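You operate a simulated robot arm through the tools that you are given. There is no shell and no other tool.

You are at the controls of a simulated robot arm. One attempt, no reset.

JOB
Turn the disc tension knob to the middle of the green and wind the yellow bobbin full.
Fine: red toggle into the bobbin's socket; both halves to about the rim mark in firm layers; traverse slide ends up.

It is judged by the outcome, as a careful person would: the job done as asked, and still so three seconds after it is handed in. It fails if anything else is knocked over, pushed out of place, dropped, spilled or broken.

ROBOT AND FRAMES
A 6-joint arm with a three-finger gripper, fixed in place. Base frame: the origin is at the foot of the arm, x ahead of it, y to its left, z up. Readings come in m, rad, newtons and seconds.
Its first joint turns from -2.897 to 2.897 rad. Payload 4.89 kg.
The TCP is the grasp point between the finger pads, 0.03 m short of the fingertips. In the tool frame z runs along the fingers and y along their closing line. Largest opening 0.164 m; the body of the gripper starts 0.125 m behind the TCP.
Orientation is that of the tool frame in the base frame, as a unit quaternion [w, x, y, z]. With the fingers straight down and closing along the base's y, the tool's x points along the base's -x, its y along +y and its z along -z.

CONTROLS
- The arm moves only by the tool arm_command. Its argument "motion" is a list of rows, each an object (a shift or turn left out is 0, a gripper value left out holds the last) with "delta_rot": the turn, a rotation vector about the tool's x, y, z in units of 5 degrees (1.0 is 5 degrees), a list of three; "travel": the shift along the tool's x, y, z in units of 40 mm (1.0 is 40 mm), a list of three; "claw": the opening, from 0 (shut) to 1 (fully open). In form: [{"delta_rot": [ax, ay, az], "travel": [dx, dy, dz], "claw": claw}, ...]. A call has 1 to 20 rows; each row shifts and turns the commanded pose from where the row before left it, along the tool's axes as they then stand. A call with a number of a shift or a turn outside -1 to 1 is refused whole. Each row takes 0.2 s and may step no farther than 0.05 m and 0.15 rad from the row before; otherwise, or with a gripper value out of range, the whole call is refused. A pose out of reach is approached as far as the arm can. The call stops where the force on the tool passes 90 N (or 10 N more than at its start, if that is more) or the arm is blocked; 0.2 s more then pass. Each finger travels about 0.108 m/s and halts on what it meets, pressing with about 41 N; the grip force reading is that of the motor and also rises with nothing between the fingers. The clock runs only during rows and for 0.2 s after the last one: add rows that do not move to give the fingers time. The reply holds the time, the measured pose of the TCP, the force on the tool along the base axes, the opening and the grip force, in the units named above and with some noise, with the torque about the TCP (base axes, N m) and any sound that the robot's microphone picked up, and new pictures: "pictures" is both (left out), scene, wrist or none.
- Cameras (640 x 400 px; columns grow to the right, rows downward): "scene" is fixed at [0.3989, -0.5009, 1.5747]; the picture's right is [0.77, -0.64, 0.00], its down [-0.62, -0.75, -0.25] and it looks along [0.16, 0.19, -0.97] (base axes); focal length 214 px, centre (320, 200). "wrist" rides on the gripper at [0.076, -0.002, -0.152] in the tool frame; the picture's right is [0.02, 1.00, 0.00], its down [-0.88, 0.02, -0.47] and it looks along [-0.47, 0.01, 0.88] (tool axes); focal length 247 px, centre (320, 200). There is no depth. A picture from a camera that has moved, and an enlarged one, comes with that camera's place and axes in the base frame and with its lens.
- lift_body(by): slides the trunk up (or, below 0, down) by that many m; the arm rides with it, the base frame stays. It gives what a move gives, with no picture.
- enlarge(camera, box): a new picture of the part [left, top, right, bottom] of that camera's present view, enlarged. No time passes.
- job_done(): hands the job in; it is judged then, once.

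Places have to be worked out from the pictures, the camera data and where the tool is seen. Open the gripper and draw the arm clear of the work before you hand the job in, unless the task says otherwise.

The tools are called after "Emit:" as name(argument=value, ...) on one line, values as JSON. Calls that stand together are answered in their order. arm_command: Moves the arm, as the interface text tells. Its arguments: {"type":"object","properties":{"motion":{"type":"array","items":{"type":"object","properties":{"delta_rot":{"type":"array","items":{"type":"number"}},"travel":{"type":"array","items":{"type":"number"}},"claw":{"type":"number"}}}},"pictures":{"type":"string","enum":["both","scene","wrist","none"]}},"required":["motion"]} The other tools are called the same way: lift_body (by) slides the trunk up or down; enlarge (camera, box) takes an enlarged picture of a part of a camera's view; job_done () hands the job in.

At the start:

```text
clock: 0.0
tcp_pos: [0.6433, 0.2256, 1.2913]
orientation: [0.001, 0.001, 1.0, 0.0]
force: [0.6, -0.1, 0.6]
moment: [0.06, 0.01, 0.0]
opening: 0.1638
finger_force: 0.1
trunk travel left (down, up): [-0.1, 0.29]
```

scene: 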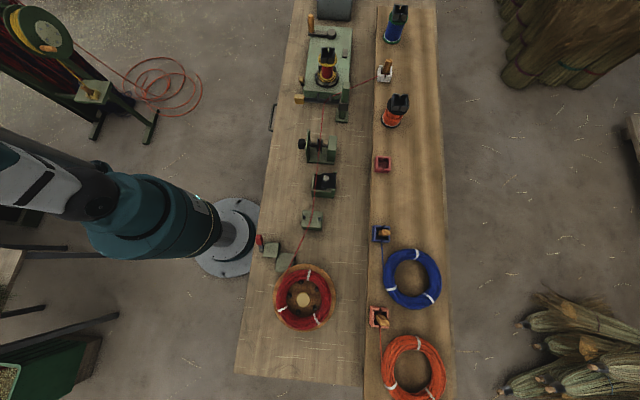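
wrist: 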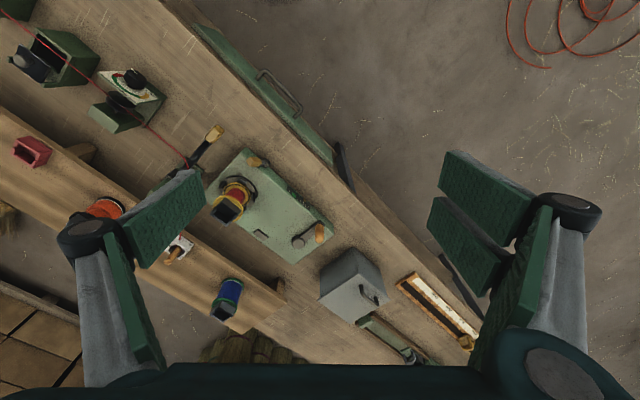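

The scene shows a bench with a winding line: a coil of red cord, guides, tension unit, a winder with the yellow bobbin. I'll zoom in to understand every part before moving.

Emit:
enlarge(camera="scene", box=[270, 0, 430, 100])

Emit:
enlarge(camera="scene", box=[250, 80, 410, 180])

Emit:
enlarge(camera="scene", box=[240, 160, 400, 260])

Emit:
enlarge(camera="wrist", box=[0, 0, 240, 150])

Emit:
enlarge(camera="wrist", box=[140, 120, 380, 270])

Emit:
enlarge(camera="wrist", box=[280, 230, 520, 380])

```text
4.00 times, centred on (350, 50) of scene
camera zoom: at [0.3989, -0.5009, 1.5747], right [0.77, -0.64, 0.0], down [-0.62, -0.75, -0.25], along [0.16, 0.19, -0.97], focal length 858 px, centre (200, 800)
```

zoom: 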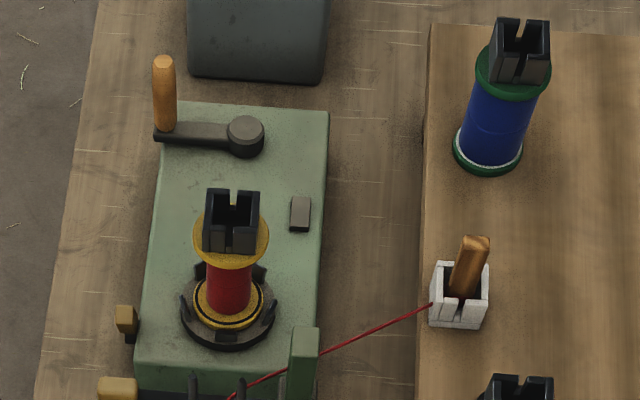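

```text
4.00 times, centred on (330, 130) of scene
camera zoom: at [0.3989, -0.5009, 1.5747], right [0.77, -0.64, 0.0], down [-0.62, -0.75, -0.25], along [0.16, 0.19, -0.97], focal length 858 px, centre (280, 480)
```

zoom: 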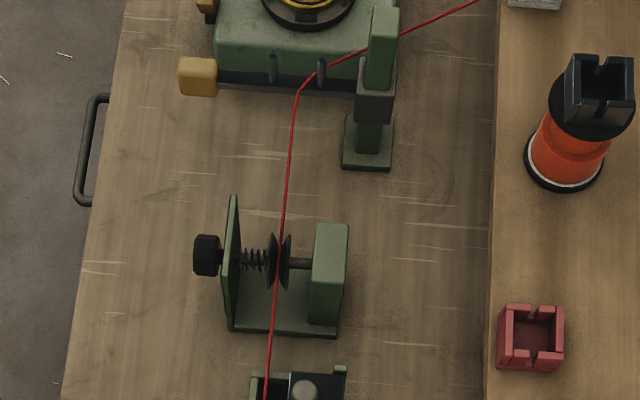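

```text
4.00 times, centred on (320, 210) of scene
camera zoom: at [0.3989, -0.5009, 1.5747], right [0.77, -0.64, 0.0], down [-0.62, -0.75, -0.25], along [0.16, 0.19, -0.97], focal length 858 px, centre (320, 160)
```

zoom: 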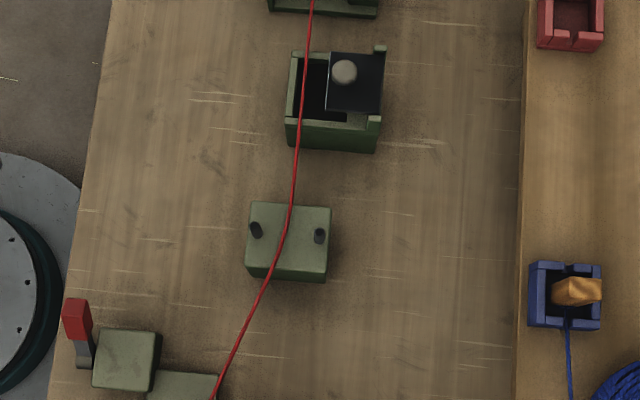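

```text
2.67 times, centred on (120, 75) of wrist
camera zoom: at [0.5669, 0.2213, 1.4444], right [-0.02, 1.0, 0.0], down [0.88, 0.02, 0.47], along [0.47, 0.01, -0.88], focal length 659 px, centre (853, 533)
```

zoom: 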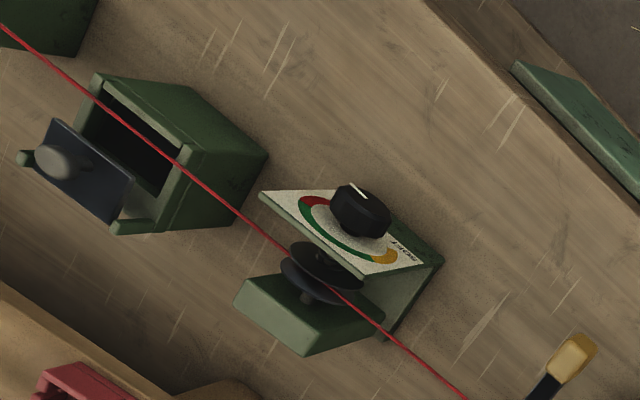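

```text
2.67 times, centred on (260, 195) of wrist
camera zoom: at [0.5669, 0.2213, 1.4444], right [-0.02, 1.0, 0.0], down [0.88, 0.02, 0.47], along [0.47, 0.01, -0.88], focal length 659 px, centre (480, 213)
```

zoom: 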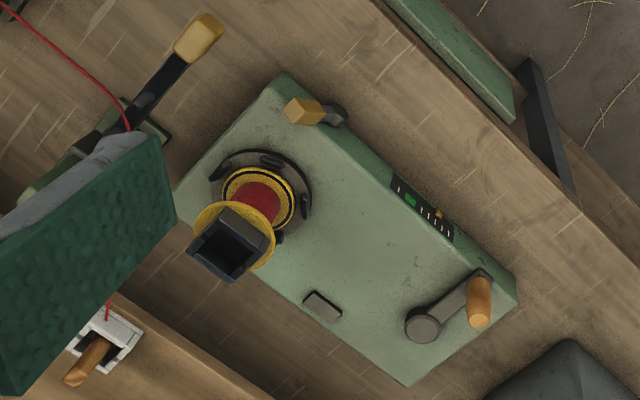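

```text
2.67 times, centred on (400, 305) of wrist
camera zoom: at [0.5669, 0.2213, 1.4444], right [-0.02, 1.0, 0.0], down [0.88, 0.02, 0.47], along [0.47, 0.01, -0.88], focal length 659 px, centre (107, -80)
```

zoom: 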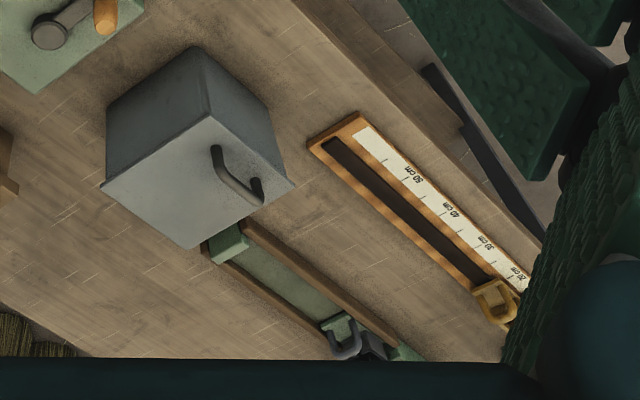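

Triangulating from both cameras: knob ≈ (0.594,-0.161,0.88), bobbin socket ≈ (0.863,0.013,0.96), toggle ≈ (1.00,-0.15,0.94), crank hub ≈ (1.02,0.17,0.86). I zoom more on the dial, the machine gauge and the toggle block.

Emit:
enlarge(camera="wrist", box=[85, 55, 175, 115])

Emit:
enlarge(camera="wrist", box=[270, 170, 342, 215])

Emit:
enlarge(camera="wrist", box=[180, 110, 276, 170])

Emit:
enlarge(camera="scene", box=[290, 30, 370, 80])

Emit:
enlarge(camera="scene", box=[285, 70, 365, 120])

Emit:
enlarge(camera="scene", box=[350, 50, 430, 100])

```text
6.67 times, centred on (130, 85) of wrist
camera zoom: at [0.5669, 0.2213, 1.4444], right [-0.02, 1.0, 0.0], down [0.88, 0.02, 0.47], along [0.47, 0.01, -0.88], focal length 1646 px, centre (1587, 967)
```

zoom: 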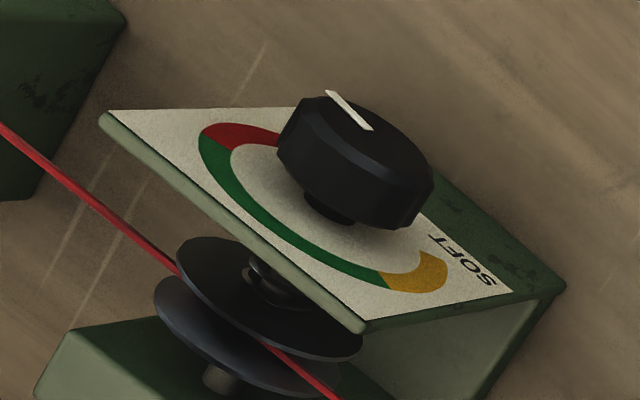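

```text
8.89 times, centred on (306, 192) of wrist
camera zoom: at [0.5669, 0.2213, 1.4444], right [-0.02, 1.0, 0.0], down [0.88, 0.02, 0.47], along [0.47, 0.01, -0.88], focal length 2195 px, centre (444, 267)
```

zoom: 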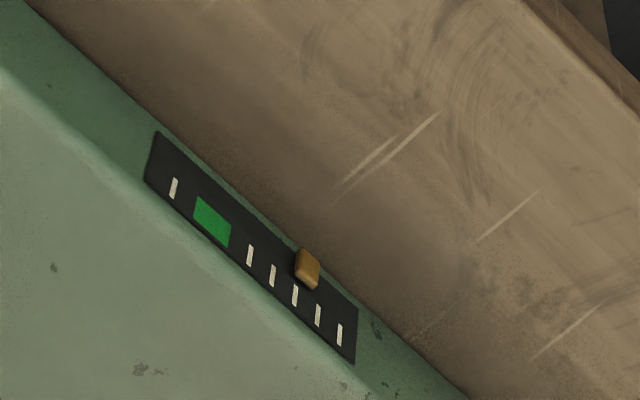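

```text
6.67 times, centred on (228, 140) of wrist
camera zoom: at [0.5669, 0.2213, 1.4444], right [-0.02, 1.0, 0.0], down [0.88, 0.02, 0.47], along [0.47, 0.01, -0.88], focal length 1646 px, centre (933, 600)
```

zoom: 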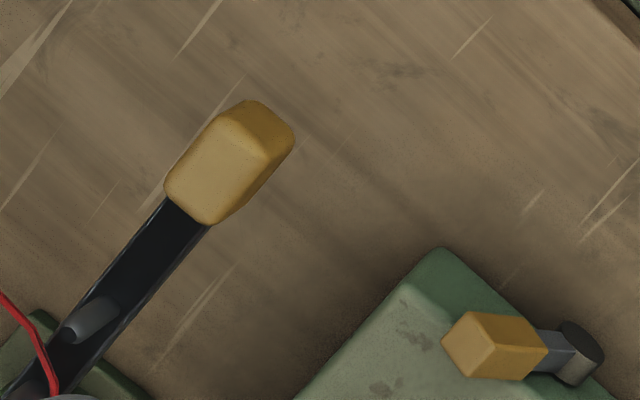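

```text
8.00 times, centred on (330, 55) of scene
camera zoom: at [0.3989, -0.5009, 1.5747], right [0.77, -0.64, 0.0], down [-0.62, -0.75, -0.25], along [0.16, 0.19, -0.97], focal length 1716 px, centre (240, 1360)
```

zoom: 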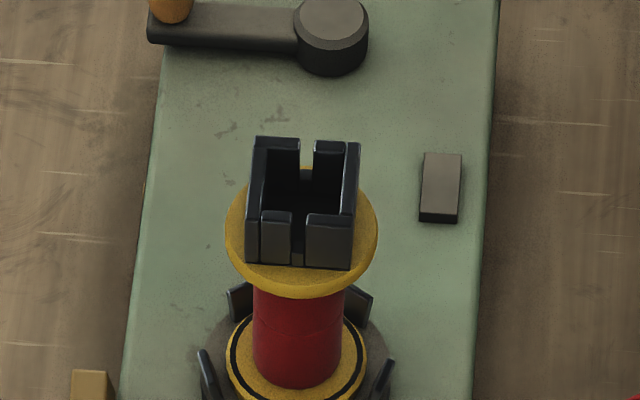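

```text
8.00 times, centred on (325, 95) of scene
camera zoom: at [0.3989, -0.5009, 1.5747], right [0.77, -0.64, 0.0], down [-0.62, -0.75, -0.25], along [0.16, 0.19, -0.97], focal length 1716 px, centre (280, 1040)
```

zoom: 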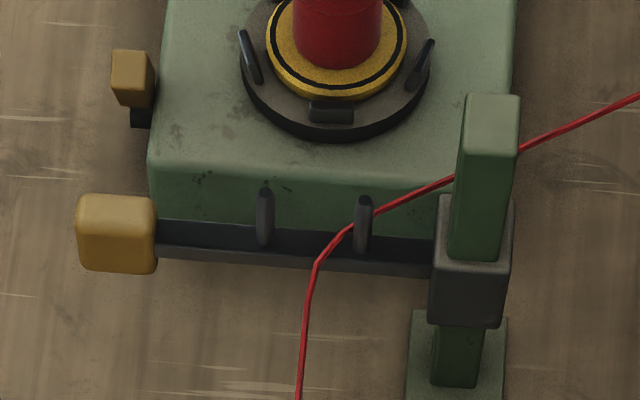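

```text
8.00 times, centred on (390, 75) of scene
camera zoom: at [0.3989, -0.5009, 1.5747], right [0.77, -0.64, 0.0], down [-0.62, -0.75, -0.25], along [0.16, 0.19, -0.97], focal length 1716 px, centre (-240, 1200)
```

zoom: 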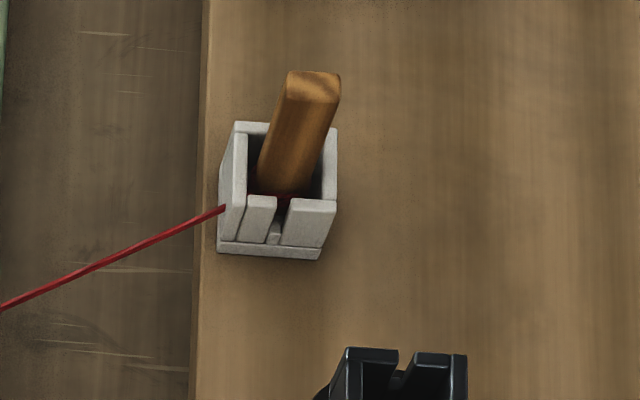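

The dial plate is vertical, facing bench-left direction n=(-0.707,0.707,0), so I'll approach the knob with the tool horizontal. First I tilt the tool in free space until it points along -n.

Emit:
arm_command(motion=[{"delta_rot": [0.979, -0.979, 0]}, {"delta_rot": [0.979, -0.979, 0]}, {"delta_rot": [0.979, -0.979, 0]}, {"delta_rot": [0.979, -0.979, 0]}, {"delta_rot": [0.979, -0.979, 0]}, {"delta_rot": [0.979, -0.979, 0]}, {"delta_rot": [0.979, -0.979, 0]}, {"delta_rot": [0.979, -0.979, 0]}, {"delta_rot": [0.979, -0.979, 0]}], pictures="both")

```text
clock: 2.0
tcp_pos: [0.6444, 0.2223, 1.291]
orientation: [0.366, -0.001, 0.856, -0.365]
force: [-0.6, -0.7, 0.6]
moment: [0.05, -0.02, 0.05]
opening: 0.1638
finger_force: 0.1
trunk travel left (down, up): [-0.1, 0.29]
camera wrist: at [0.4918, 0.2955, 1.3161], right [0.25, 0.73, -0.64], down [0.35, 0.55, 0.76], along [0.9, -0.42, -0.12], focal length 247 px, centre (320, 200)
```

scene: 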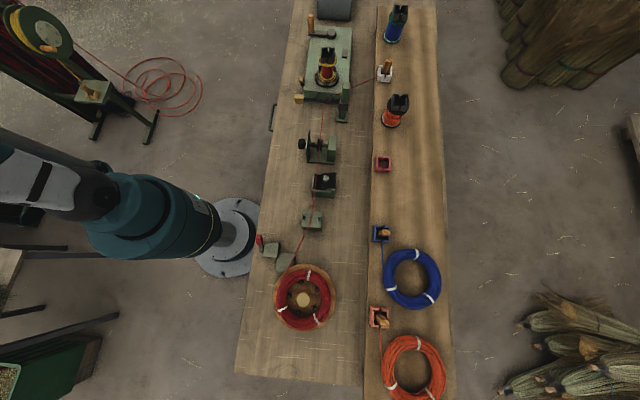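
wrist: 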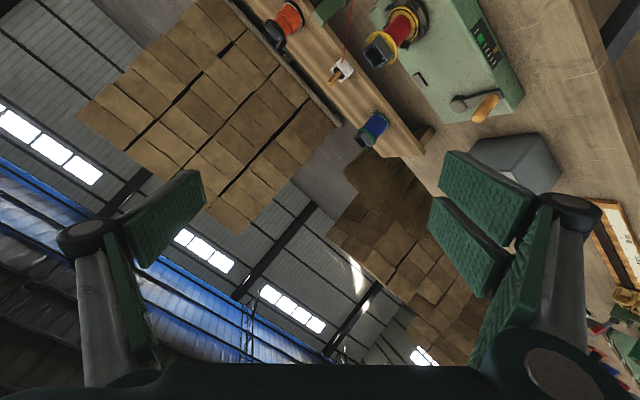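

The tilt works as expected (tool z now 62° over toward -n). I finish the tilt and roll so the tool's x points along -u, fingers closing vertically.

Emit:
arm_command(motion=[{"delta_rot": [0.979, -0.979, 0]}, {"delta_rot": [0.979, -0.979, 0]}, {"delta_rot": [0.979, -0.979, 0]}, {"delta_rot": [0.979, -0.979, 0]}, {"delta_rot": [0, 0, -1]}, {"delta_rot": [0, 0, -1]}, {"delta_rot": [0, 0, -1]}, {"delta_rot": [0, 0, -1]}, {"delta_rot": [0, 0, -1]}, {"delta_rot": [0, 0, -1]}, {"delta_rot": [0, 0, -1]}, {"delta_rot": [0, 0, -1]}, {"delta_rot": [0, 0, -1]}], pictures="wrist")

```text
clock: 4.8
tcp_pos: [0.6431, 0.2234, 1.2909]
orientation: [0.27, -0.271, 0.654, -0.653]
force: [0.0, 0.7, 0.3]
moment: [0.01, 0.01, -0.02]
opening: 0.1645
finger_force: 0.0
trunk travel left (down, up): [-0.1, 0.29]
camera wrist: at [0.4816, 0.2756, 1.2948], right [-0.02, -0.01, -1.0], down [0.29, 0.96, -0.02], along [0.96, -0.29, -0.01], focal length 247 px, centre (320, 200)
```

wrist: 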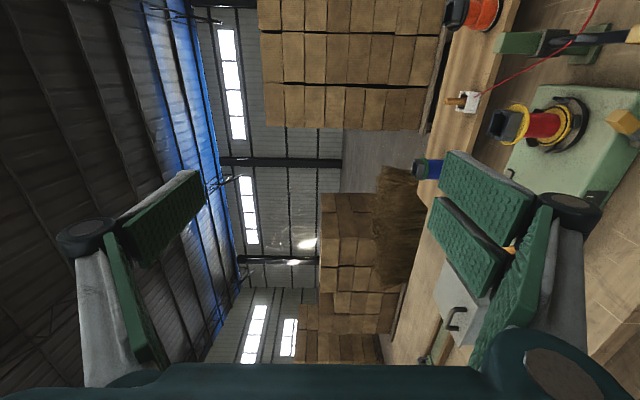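

Tool is now horizontal (z=-n, y=down). I translate back along -u and down to look straight at the dial from a standoff.

Emit:
arm_command(motion=[{"travel": [0.64, 0.5, 0.1]}, {"travel": [0.64, 0.5, 0.1]}, {"travel": [0.64, 0.5, 0.1]}, {"travel": [0.64, 0.5, 0.1]}, {"travel": [0.64, 0.5, 0.1]}, {"travel": [0.64, 0.5, 0.1]}, {"travel": [0.64, 0.5, 0.1]}, {"travel": [0.64, 0.5, 0.1]}, {"travel": [0.64, 0.5, 0.1]}, {"travel": [0.64, 0.5, 0.1]}, {"travel": [0.64, 0.5, 0.1]}, {"travel": [0.64, 0.5, 0.1]}], pictures="both")

```text
clock: 7.4
tcp_pos: [0.4659, -0.0224, 1.1083]
orientation: [0.269, -0.271, 0.655, -0.652]
force: [1.0, 0.2, -0.3]
moment: [0.0, 0.0, -0.08]
opening: 0.1639
finger_force: 0.1
out of reach, approached as far as the arm can: row 10, 11, 12
trunk travel left (down, up): [-0.1, 0.29]
camera wrist: at [0.305, 0.0302, 1.1115], right [-0.02, -0.01, -1.0], down [0.29, 0.96, -0.02], along [0.96, -0.29, -0.01], focal length 247 px, centre (320, 200)
```

scene: 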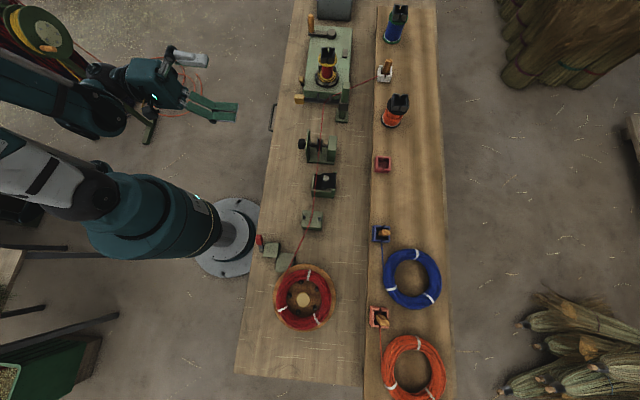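
wrist: 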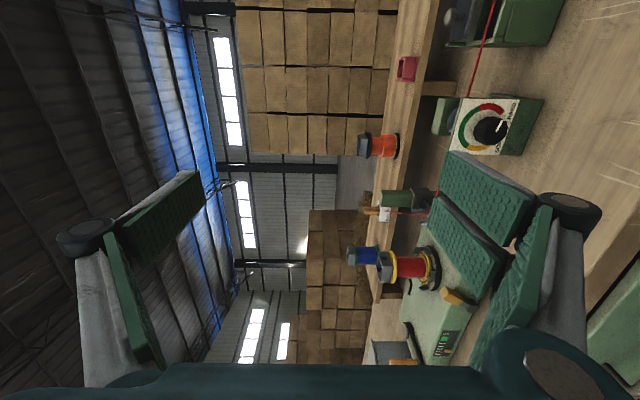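

The arm nears its folded limit here, but the dial is now visible. I zoom in on it and the machine gauge.

Emit:
enlarge(camera="wrist", box=[430, 80, 558, 160])

Emit:
enlarge(camera="wrist", box=[340, 180, 500, 280])

Emit:
enlarge(camera="wrist", box=[370, 270, 530, 370])

```text
5.00 times, centred on (494, 120) of wrist
camera zoom: at [0.305, 0.0302, 1.1115], right [-0.02, -0.01, -1.0], down [0.29, 0.96, -0.02], along [0.96, -0.29, -0.01], focal length 1235 px, centre (-550, 600)
```

zoom: 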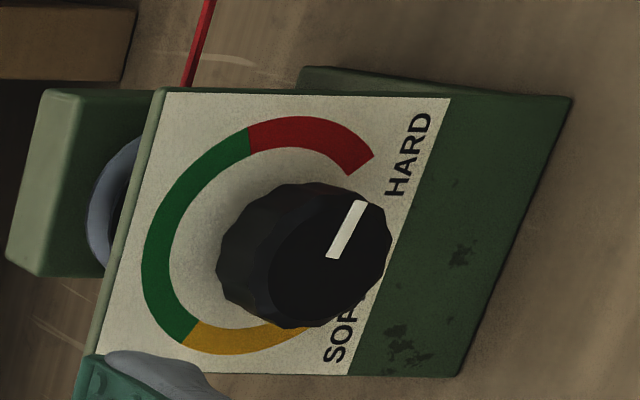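

```text
4.00 times, centred on (420, 230) of wrist
camera zoom: at [0.305, 0.0302, 1.1115], right [-0.02, -0.01, -1.0], down [0.29, 0.96, -0.02], along [0.96, -0.29, -0.01], focal length 988 px, centre (-80, 80)
```

zoom: 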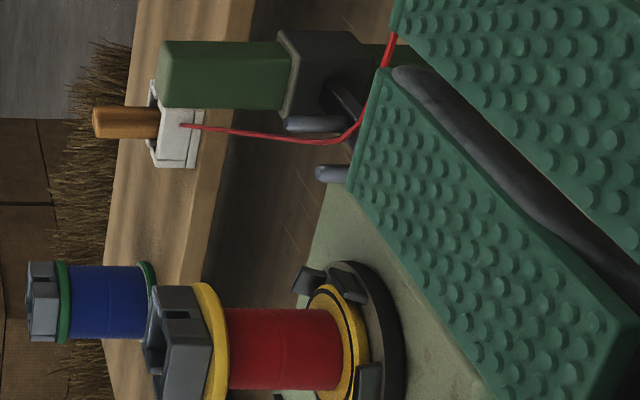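

```text
4.00 times, centred on (450, 320) of wrist
camera zoom: at [0.305, 0.0302, 1.1115], right [-0.02, -0.01, -1.0], down [0.29, 0.96, -0.02], along [0.96, -0.29, -0.01], focal length 988 px, centre (-200, -280)
```

zoom: 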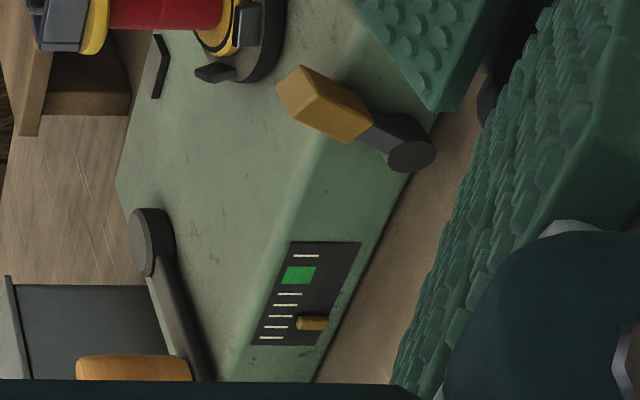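

Dial reading: green spans about 27°–154° (mid = straight up), pointer at about -12° (in the red), so the knob needs ≈+102° counter-clockwise seen from the front. I narrow the claw, move toward -n, and re-check position before descending.

Emit:
arm_command(motion=[{"travel": [0, 0, 0.6], "claw": 0.42}, {"travel": [0, 0, 0.6]}, {"travel": [0, 0, 0.5]}, {"travel": [0, 0, 0.5]}], pictures="none")

```text
clock: 8.4
tcp_pos: [0.5296, -0.0863, 1.1068]
orientation: [0.271, -0.271, 0.654, -0.652]
force: [-0.3, 1.2, 0.6]
moment: [0.03, -0.01, 0.06]
opening: 0.0688
finger_force: 0.1
trunk travel left (down, up): [-0.1, 0.29]
```

The pose follows from where it actually stopped. Now n=-0.4355, u=0.313; I descend to knob height 0.873.

Emit:
arm_command(motion=[{"travel": [0, 0.5, 0]}, {"travel": [0, 0.5, 0]}, {"travel": [0, 0.5, 0]}, {"travel": [0, 0.5, 0]}, {"travel": [0, 0.5, 0]}, {"travel": [0, 0.5, 0]}, {"travel": [0, 0.5, 0]}, {"travel": [0, 0.5, 0]}, {"travel": [0, 0.5, 0]}, {"travel": [0, 0.5, 0]}], pictures="both")

```text
clock: 10.6
tcp_pos: [0.5376, -0.0784, 1.1038]
orientation: [0.269, -0.271, 0.655, -0.652]
force: [-1.2, -0.4, -0.6]
moment: [0.0, 0.04, 0.03]
opening: 0.0691
finger_force: 0.1
out of reach, approached as far as the arm can: row 1, 2, 3, 4, 5, 6, 7, 8, 9, 10
trunk travel left (down, up): [-0.1, 0.29]
camera wrist: at [0.3763, -0.0265, 1.1068], right [-0.02, -0.01, -1.0], down [0.29, 0.96, -0.02], along [0.96, -0.29, -0.01], focal length 247 px, centre (320, 200)
```

scene: 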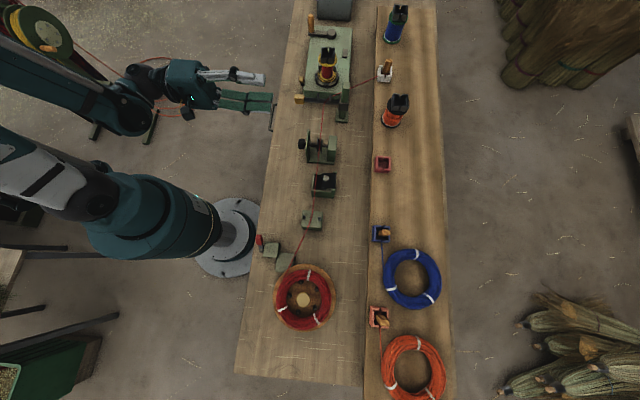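
wrist: 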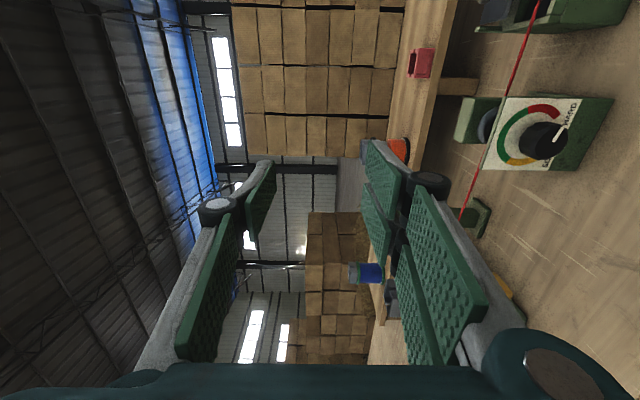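

This horizontal pose is blocked by arm limits below z≈1.10. Instead I'll grip the knob from above with the tool down (fingers closing along u), turning about n in a couple of grips; I rotate the tool to that orientation.

Emit:
arm_command(motion=[{"delta_rot": [-0.9238, 0.9238, 0.9238]}, {"delta_rot": [-0.9238, 0.9238, 0.9238]}, {"delta_rot": [-0.9238, 0.9238, 0.9238]}, {"delta_rot": [-0.9238, 0.9238, 0.9238]}, {"delta_rot": [-0.9238, 0.9238, 0.9238]}, {"delta_rot": [-0.9238, 0.9238, 0.9238]}, {"delta_rot": [-0.9238, 0.9238, 0.9238]}, {"delta_rot": [-0.9238, 0.9238, 0.9238]}, {"delta_rot": [-0.9238, 0.9238, 0.9238]}, {"delta_rot": [-0.9238, 0.9238, 0.9238]}, {"delta_rot": [-0.9238, 0.9238, 0.9238]}, {"delta_rot": [-0.9238, 0.9238, 0.9238]}, {"delta_rot": [-0.9238, 0.9238, 0.9238]}, {"delta_rot": [-0.9238, 0.9238, 0.9238]}, {"delta_rot": [-0.9238, 0.9238, 0.9238]}], pictures="both")

```text
clock: 13.8
tcp_pos: [0.5401, -0.079, 1.102]
orientation: [0.0, 0.383, 0.924, 0.001]
force: [-0.4, 0.7, 0.4]
moment: [-0.13, -0.08, 0.0]
opening: 0.0689
finger_force: 0.1
trunk travel left (down, up): [-0.1, 0.29]
camera wrist: at [0.4849, -0.0283, 1.2563], right [0.69, 0.72, 0.0], down [0.64, -0.61, 0.47], along [0.34, -0.33, -0.88], focal length 247 px, centre (320, 200)
```

scene: 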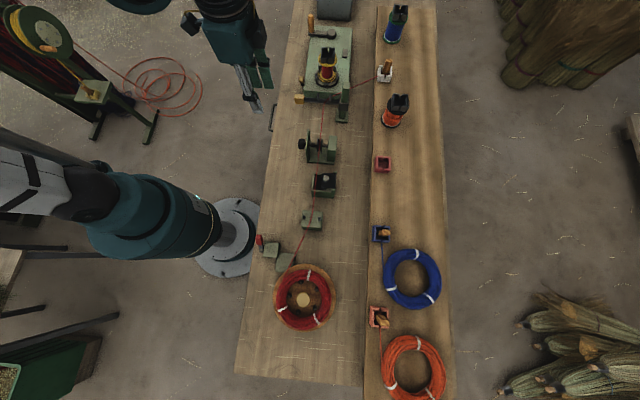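
wrist: 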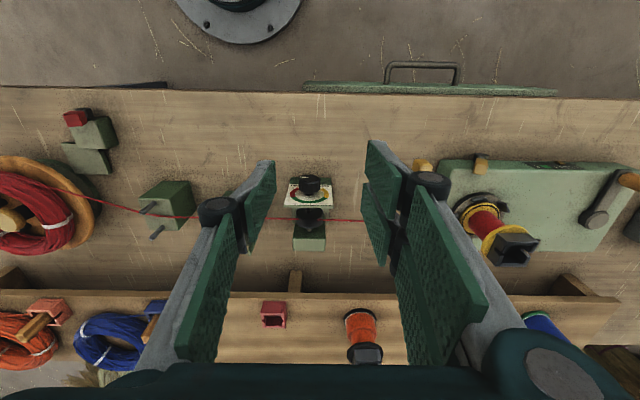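

Tool is now down with y along u and the camera on the +n side facing the dial. I zoom to refine the knob position.

Emit:
enlarge(camera="wrist", box=[278, 165, 342, 205])

Emit:
enlarge(camera="wrist", box=[440, 150, 640, 275])

Emit:
enlarge(camera="wrist", box=[0, 90, 240, 240])

```text
10.00 times, centred on (310, 185) of wrist
camera zoom: at [0.4849, -0.0283, 1.2563], right [0.69, 0.72, 0.0], down [0.64, -0.61, 0.47], along [0.34, -0.33, -0.88], focal length 2470 px, centre (420, 350)
```

zoom: 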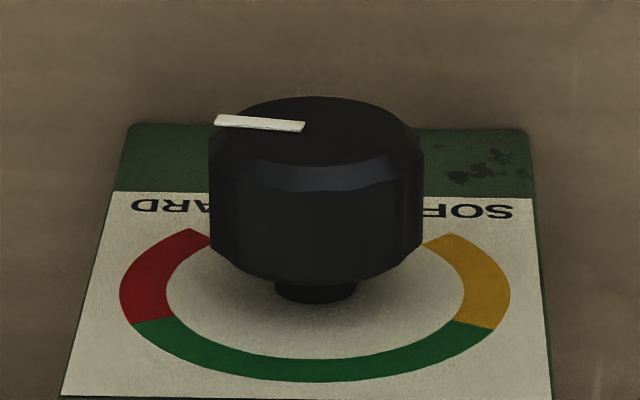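

```text
3.20 times, centred on (540, 212) of wrist
camera zoom: at [0.4849, -0.0283, 1.2563], right [0.69, 0.72, 0.0], down [0.64, -0.61, 0.47], along [0.34, -0.33, -0.88], focal length 790 px, centre (-384, 160)
```

zoom: 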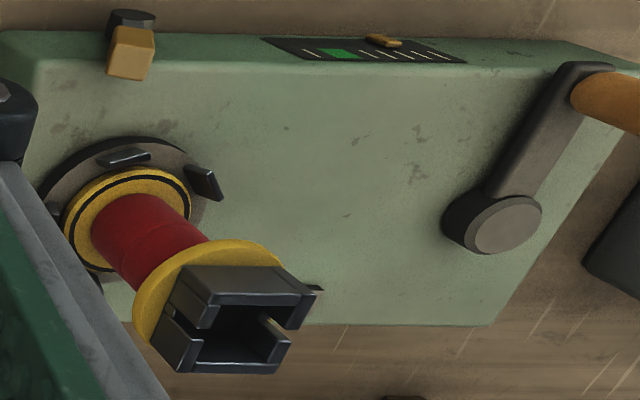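

```text
2.67 times, centred on (120, 165) of wrist
camera zoom: at [0.4849, -0.0283, 1.2563], right [0.69, 0.72, 0.0], down [0.64, -0.61, 0.47], along [0.34, -0.33, -0.88], focal length 659 px, centre (853, 293)
```

zoom: 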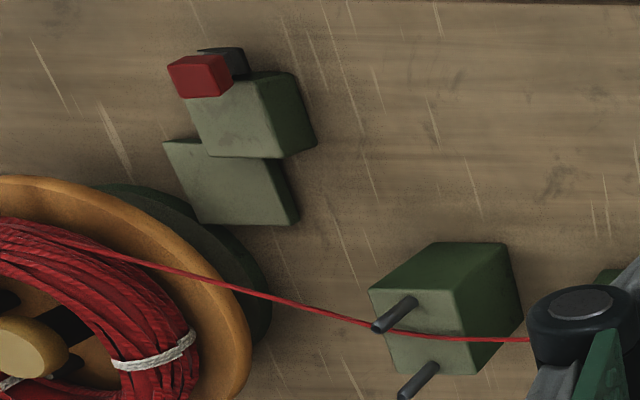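

Knob axis: u≈0.3075, z≈0.874, knob spans n≈-0.547…-0.528. I move above it, tilt the tool -28° about n, and offset so that the tool axis passes through the knob centre, then check with a picture.

Emit:
arm_command(motion=[{"travel": [-0.8, -0.155, 0], "claw": 0.5}, {"travel": [-0.8, -0.155, 0]}, {"travel": [-0.8, -0.155, 0]}, {"travel": [0, 0, 0.87]}, {"travel": [0, 0, 0.87]}, {"travel": [0, 0, 0.87]}, {"travel": [0, 0, 0.87]}, {"delta_rot": [-0.933, 0, 0]}, {"delta_rot": [-0.933, 0, 0]}, {"delta_rot": [-0.933, 0, 0]}, {"delta_rot": [-0.933, 0, 0]}, {"delta_rot": [-0.933, 0, 0]}, {"delta_rot": [-0.933, 0, 0]}, {"travel": [0, -0.53, 0]}, {"travel": [0, -0.53, 0]}], pictures="both")

```text
clock: 17.0
tcp_pos: [0.5681, -0.1873, 0.9409]
orientation: [0.092, 0.372, 0.896, 0.225]
force: [0.6, 0.2, -0.1]
moment: [-0.09, 0.0, -0.06]
opening: 0.0821
finger_force: 0.0
trunk travel left (down, up): [-0.1, 0.29]
camera wrist: at [0.4629, -0.1868, 1.0773], right [0.61, 0.64, 0.47], down [0.48, -0.77, 0.43], along [0.63, -0.03, -0.77], focal length 247 px, centre (320, 200)
```

scene: 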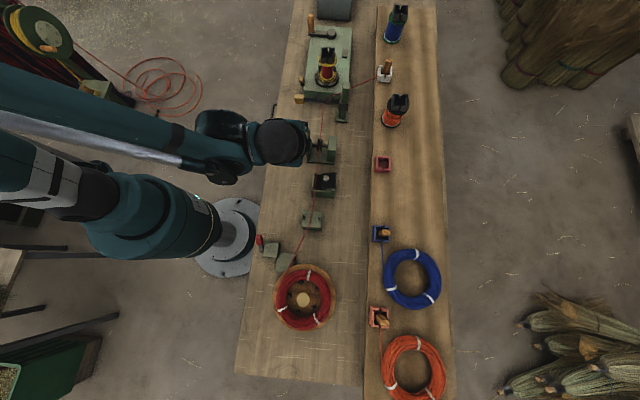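
wrist: 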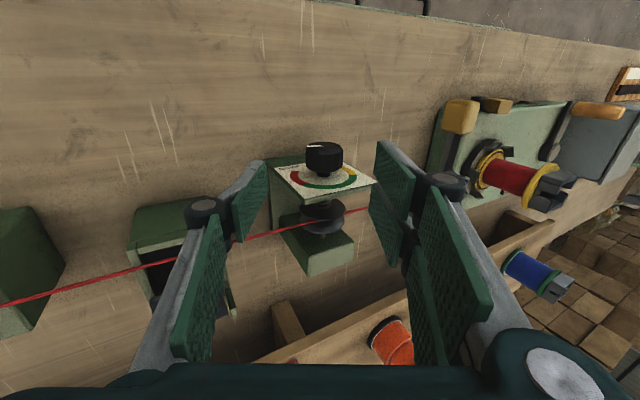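

Geometry checks out (the knob projects where I predicted it). I slide along the tool axis so the knob sits between the pads and close.

Emit:
arm_command(motion=[{"travel": [0, 0.03, 0.65]}, {"travel": [0, 0.03, 0.65]}, {"travel": [0, 0, 0.62]}, {"claw": 0.0}, {}, {}], pictures="wrist")

```text
clock: 18.4
tcp_pos: [0.5938, -0.1606, 0.8783]
orientation: [0.092, 0.372, 0.896, 0.225]
force: [25.5, 31.9, 23.4]
moment: [-0.08, -0.05, -0.26]
opening: 0.0626
finger_force: 44.8
trunk travel left (down, up): [-0.1, 0.29]
camera wrist: at [0.4892, -0.1591, 1.013], right [0.61, 0.64, 0.47], down [0.48, -0.77, 0.42], along [0.63, -0.03, -0.77], focal length 247 px, centre (320, 200)
```

wrist: 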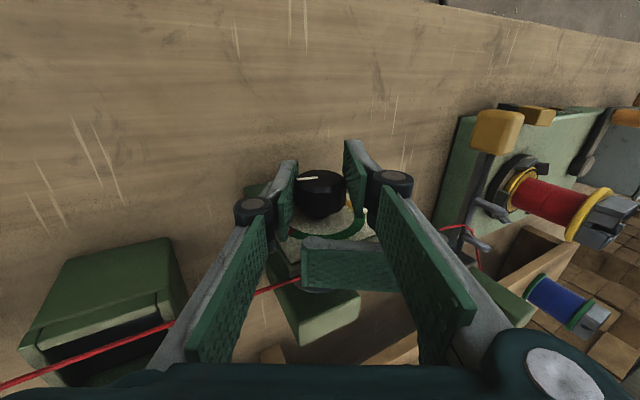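

The grip stalled at 0.063 with a sideways force; I need to see what the fingers are touching.

Emit:
enlarge(camera="wrist", box=[220, 130, 420, 300])

Emit:
enlarge(camera="scene", box=[260, 110, 356, 170])

```text
2.35 times, centred on (320, 215) of wrist
camera zoom: at [0.4892, -0.1591, 1.013], right [0.61, 0.64, 0.47], down [0.48, -0.77, 0.42], along [0.63, -0.03, -0.77], focal length 581 px, centre (320, 165)
```

zoom: 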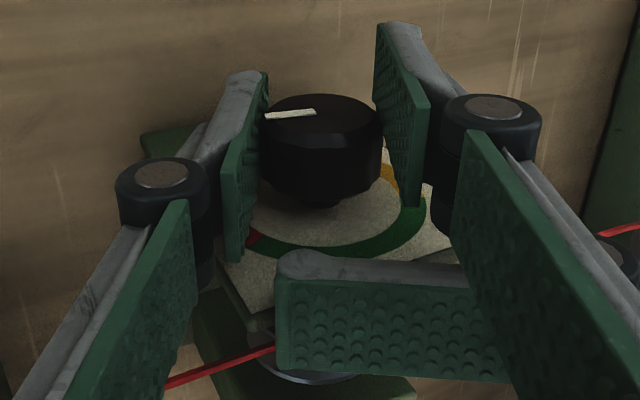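

```text
6.67 times, centred on (308, 140) of scene
camera zoom: at [0.3989, -0.5009, 1.5747], right [0.77, -0.64, 0.0], down [-0.62, -0.75, -0.25], along [0.16, 0.19, -0.97], focal length 1430 px, centre (400, 600)
```

zoom: 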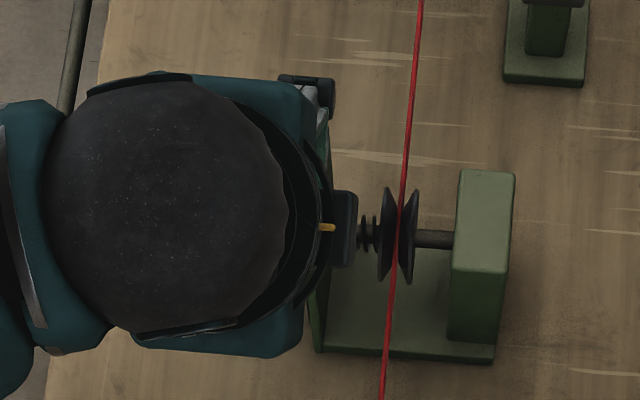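

The hand looks like it has an extra finger segment that folded across. I'll open, retreat along the tool axis, and test a free-air close to understand the hand before touching anything again.

Emit:
arm_command(motion=[{"claw": 0.5}, {}, {"travel": [0, 0, -0.65]}, {"travel": [0, 0, -0.65]}, {"travel": [0, 0, -0.65]}, {"travel": [0, 0, -0.65]}], pictures="wrist")

Emit:
arm_command(motion=[{"claw": 0.25}, {}, {}], pictures="wrist")

Emit:
arm_command(motion=[{"claw": 0.0}, {}, {}], pictures="wrist")

```text
clock: 19.8
tcp_pos: [0.5603, -0.1942, 0.9678]
orientation: [0.091, 0.372, 0.896, 0.224]
force: [1.3, -0.9, 0.3]
moment: [0.08, 0.14, 0.06]
opening: 0.082
finger_force: 0.0
trunk travel left (down, up): [-0.1, 0.29]
camera wrist: at [0.4547, -0.1941, 1.1027], right [0.61, 0.64, 0.47], down [0.48, -0.77, 0.42], along [0.63, -0.03, -0.77], focal length 247 px, centre (320, 200)
```

wrist: 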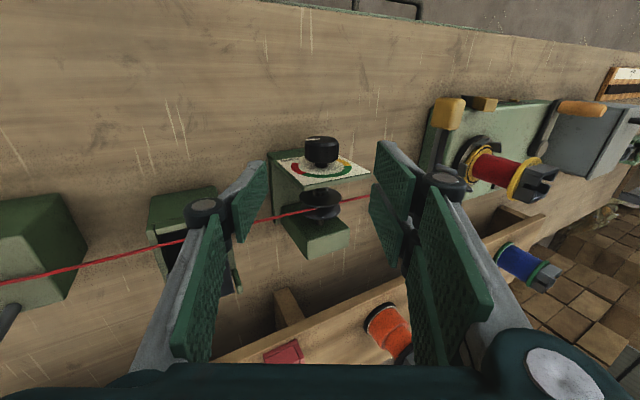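

```text
clock: 20.6
tcp_pos: [0.5593, -0.1938, 0.9682]
orientation: [0.092, 0.371, 0.896, 0.225]
force: [-0.7, 0.6, 0.0]
moment: [0.01, -0.02, 0.01]
opening: 0.0409
finger_force: 0.0
trunk travel left (down, up): [-0.1, 0.29]
camera wrist: at [0.4544, -0.1939, 1.1026], right [0.61, 0.64, 0.47], down [0.48, -0.77, 0.42], along [0.63, -0.03, -0.77], focal length 247 px, centre (320, 200)
```

wrist: 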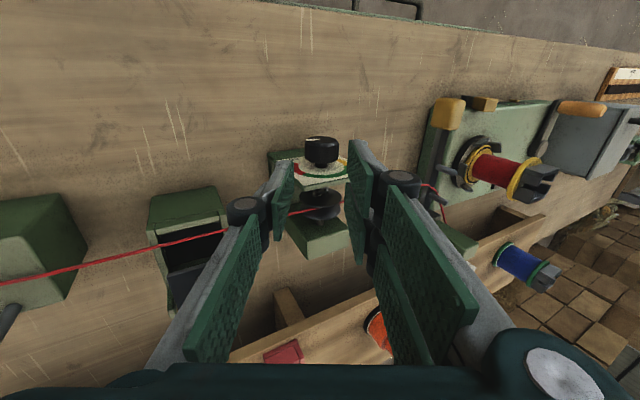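

```text
clock: 21.4
tcp_pos: [0.5596, -0.1955, 0.9689]
orientation: [0.092, 0.371, 0.896, 0.224]
force: [0.0, -0.2, 0.3]
moment: [-0.05, -0.01, -0.04]
opening: 0.0
finger_force: 41.2
trunk travel left (down, up): [-0.1, 0.29]
camera wrist: at [0.4544, -0.1939, 1.1026], right [0.61, 0.64, 0.47], down [0.48, -0.77, 0.42], along [0.63, -0.03, -0.77], focal length 247 px, centre (320, 200)
```

wrist: 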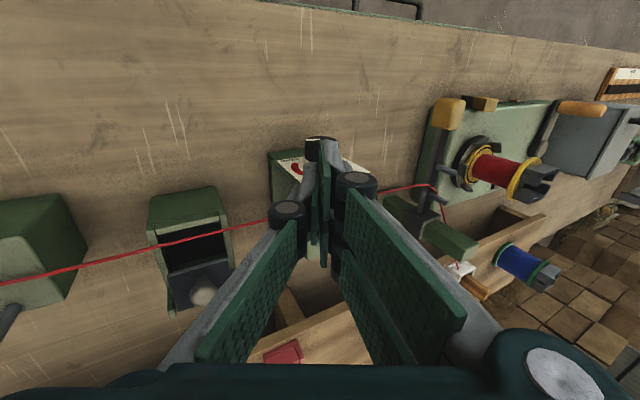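

The hand has two fingers on its right side (one offset to -x) and a thumb on the left; the offset finger (on the -n side) reached the tension discs. I reopen a bit and zoom to measure the finger offsets precisely.

Emit:
arm_command(motion=[{"claw": 0.3}, {}, {}], pictures="both")

Emit:
enlarge(camera="wrist", box=[200, 120, 440, 270])

Emit:
enlarge(camera="scene", box=[250, 100, 410, 200])

```text
clock: 22.2
tcp_pos: [0.5595, -0.1951, 0.968]
orientation: [0.093, 0.372, 0.896, 0.223]
force: [-0.1, 0.0, -0.4]
moment: [0.03, 0.0, -0.03]
opening: 0.0492
finger_force: 0.1
trunk travel left (down, up): [-0.1, 0.29]
camera wrist: at [0.4544, -0.1939, 1.1026], right [0.61, 0.64, 0.47], down [0.48, -0.77, 0.42], along [0.63, -0.03, -0.77], focal length 247 px, centre (320, 200)
```

scene: 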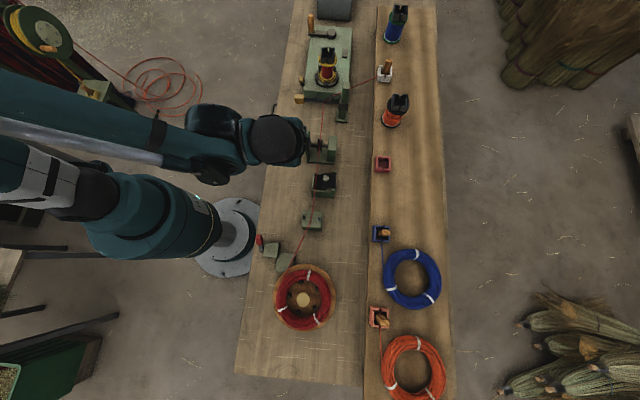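
wrist: 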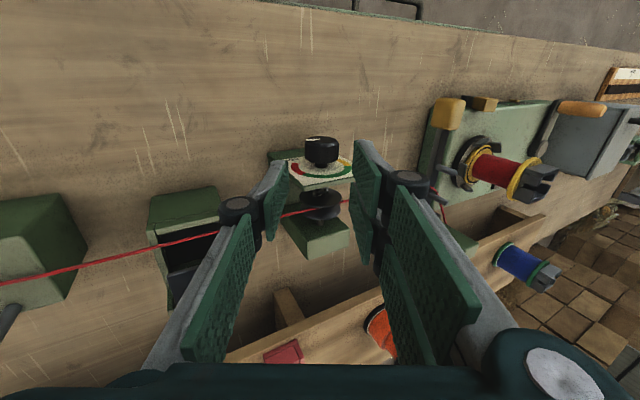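

```text
2.67 times, centred on (320, 195) of wrist
camera zoom: at [0.4544, -0.1939, 1.1026], right [0.61, 0.64, 0.47], down [0.48, -0.77, 0.42], along [0.63, -0.03, -0.77], focal length 659 px, centre (320, 213)
```

zoom: 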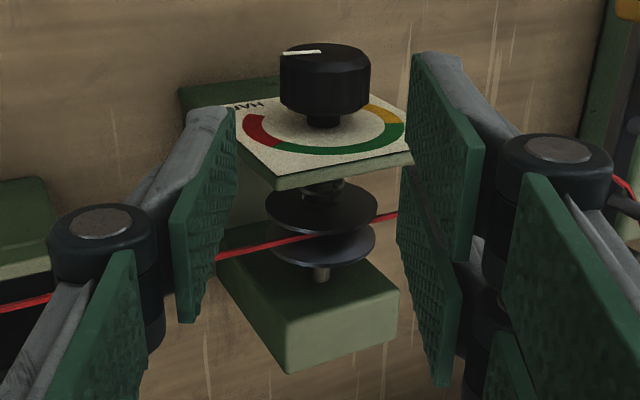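

```text
4.00 times, centred on (330, 150) of scene
camera zoom: at [0.3989, -0.5009, 1.5747], right [0.77, -0.64, 0.0], down [-0.62, -0.75, -0.25], along [0.16, 0.19, -0.97], focal length 858 px, centre (280, 400)
```

zoom: 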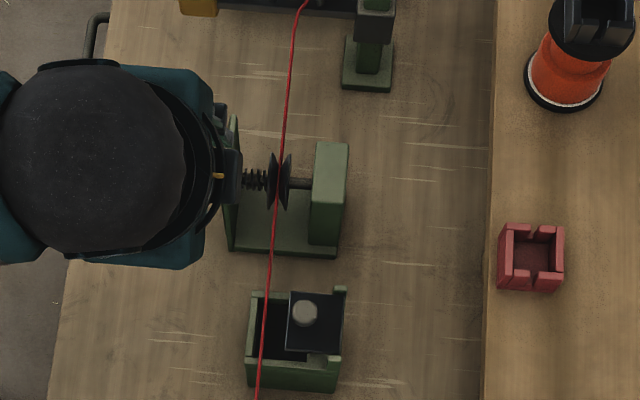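

Measured: thumb spans tool x≈±0.013, right fingers span ±0.03 — so the -x one struck the dial plate. I'll yaw the tool -11° and shift to n≈-0.527 so thumb and inner finger both cover the knob while clearing the plate, then slide in.

Emit:
arm_command(motion=[{"delta_rot": [0, 0, -0.733], "claw": 0.42}, {"delta_rot": [0, 0, -0.733]}, {"delta_rot": [0, 0, -0.733], "travel": [0.155, 0.073, 0]}, {"travel": [0, 0, 0.6]}, {"travel": [0, 0, 0.6]}, {"travel": [0, 0, 0.5]}, {"travel": [0, 0, 0.4]}], pictures="wrist")

Emit:
enlarge(camera="wrist", box=[220, 120, 420, 245])

```text
clock: 23.8
tcp_pos: [0.5824, -0.1607, 0.8916]
orientation: [0.113, 0.283, 0.928, 0.214]
force: [-0.9, -0.8, -0.9]
moment: [-0.02, -0.08, -0.03]
opening: 0.0689
finger_force: 0.1
trunk travel left (down, up): [-0.1, 0.29]
camera wrist: at [0.4699, -0.1702, 1.021], right [0.46, 0.76, 0.46], down [0.57, -0.65, 0.5], along [0.68, 0.03, -0.73], focal length 247 px, centre (320, 200)
```

wrist: 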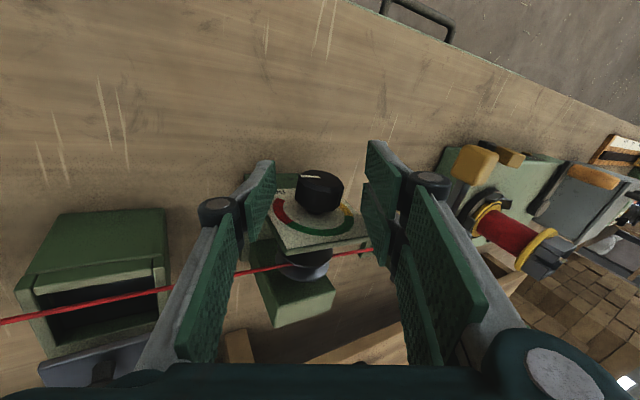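

```text
3.20 times, centred on (320, 182) of wrist
camera zoom: at [0.4699, -0.1702, 1.021], right [0.46, 0.76, 0.46], down [0.57, -0.65, 0.5], along [0.68, 0.03, -0.73], focal length 790 px, centre (320, 256)
```

zoom: 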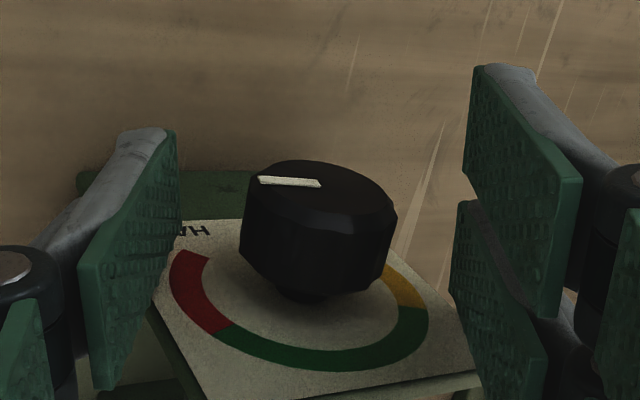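

Yaw and position are as designed (n=-0.5255, knob centred between pads). I advance the last 17 mm and close on the knob.

Emit:
arm_command(motion=[{"travel": [0, 0.03, 0.44]}, {"claw": 0.1}, {}, {}], pictures="wrist")

Emit:
enlarge(camera="wrist", box=[220, 120, 420, 245])

```text
clock: 24.8
tcp_pos: [0.5888, -0.1558, 0.8767]
orientation: [0.112, 0.285, 0.928, 0.214]
force: [-18.2, -26.9, -20.2]
moment: [-0.23, 0.06, -1.36]
opening: 0.0363
finger_force: 44.7
trunk travel left (down, up): [-0.1, 0.29]
camera wrist: at [0.4758, -0.1645, 1.0055], right [0.46, 0.76, 0.46], down [0.57, -0.65, 0.5], along [0.68, 0.03, -0.73], focal length 247 px, centre (320, 200)
```

wrist: 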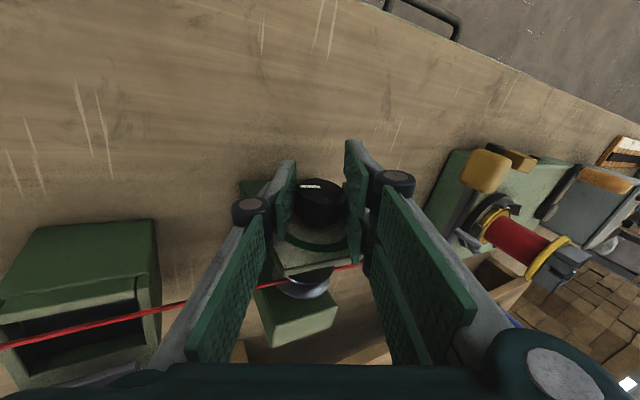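

```text
3.20 times, centred on (320, 182) of wrist
camera zoom: at [0.4758, -0.1645, 1.0055], right [0.46, 0.76, 0.46], down [0.57, -0.65, 0.5], along [0.68, 0.03, -0.73], focal length 790 px, centre (320, 256)
```

zoom: 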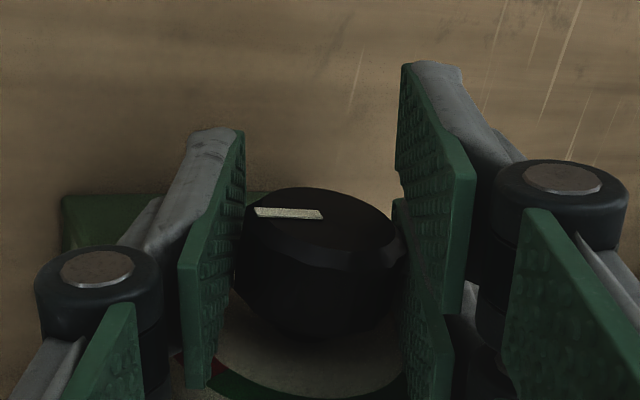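

Grip closed at 0.036 m on the knob with a net -y force, so the knob sits slightly toward the thumb; I nudge -y 2 mm to balance.

Emit:
arm_command(motion=[{"travel": [0, -0.04, 0], "claw": 0.0}, {}], pictures="none")

```text
clock: 25.4
tcp_pos: [0.588, -0.1539, 0.8775]
orientation: [0.113, 0.285, 0.927, 0.215]
force: [-14.9, -21.3, -27.8]
moment: [0.1, 0.36, -0.91]
opening: 0.0364
finger_force: 45.5
trunk travel left (down, up): [-0.1, 0.29]
```

Emit:
arm_command(motion=[{"travel": [0, -0.08, 0]}, {}], pictures="none")

```text
clock: 26.0
tcp_pos: [0.5889, -0.1551, 0.8773]
orientation: [0.113, 0.283, 0.928, 0.216]
force: [17.3, 16.6, 6.5]
moment: [0.82, 0.65, -0.03]
opening: 0.0365
finger_force: 44.7
trunk travel left (down, up): [-0.1, 0.29]
```

Force is now nearly balanced. I rotate +20° about the knob axis as a test and watch the pointer.

Emit:
arm_command(motion=[{"travel": [0, 0.03, 0]}, {"delta_rot": [0.98, 0.19, 0]}, {"delta_rot": [0.98, 0.19, 0]}, {"delta_rot": [0.98, 0.19, 0]}, {"delta_rot": [0.98, 0.19, 0]}], pictures="wrist")

Emit:
enlarge(camera="wrist", box=[220, 120, 420, 245])

```text
clock: 27.2
tcp_pos: [0.5891, -0.155, 0.8774]
orientation: [0.032, 0.292, 0.954, 0.062]
force: [19.4, 39.0, 25.6]
moment: [0.39, 0.07, -0.03]
opening: 0.0368
finger_force: 45.3
trunk travel left (down, up): [-0.1, 0.29]
camera wrist: at [0.5107, -0.1299, 1.0278], right [0.53, 0.83, 0.14], down [0.69, -0.53, 0.49], along [0.48, -0.17, -0.86], focal length 247 px, centre (320, 200)
```

wrist: 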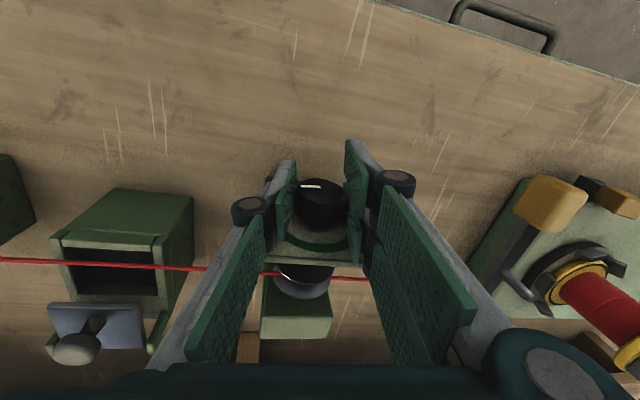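

```text
3.20 times, centred on (320, 182) of wrist
camera zoom: at [0.5107, -0.1299, 1.0278], right [0.53, 0.83, 0.14], down [0.69, -0.53, 0.49], along [0.48, -0.17, -0.86], focal length 790 px, centre (320, 256)
```

zoom: 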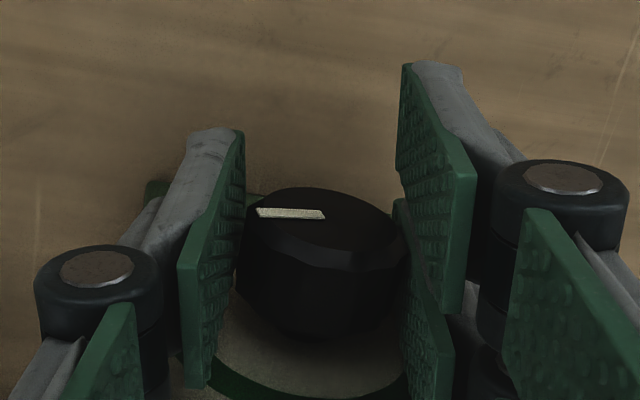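

The pointer stayed fixed in the tool frame while the dial rotated, so the knob turned 20°. I continue another 36° with small centring corrections.

Emit:
arm_command(motion=[{"delta_rot": [0.98, 0.19, 0], "travel": [0, 0.02, -0.01]}, {"delta_rot": [0.98, 0.19, 0], "travel": [0, 0.01, -0.01]}, {"delta_rot": [0.98, 0.19, 0]}, {"delta_rot": [0.98, 0.19, 0]}], pictures="none")

```text
clock: 28.2
tcp_pos: [0.591, -0.1526, 0.8774]
orientation: [-0.05, 0.291, 0.951, -0.091]
force: [9.5, 40.3, -9.9]
moment: [0.57, 0.37, -0.21]
opening: 0.0363
finger_force: 45.5
trunk travel left (down, up): [-0.1, 0.29]
```

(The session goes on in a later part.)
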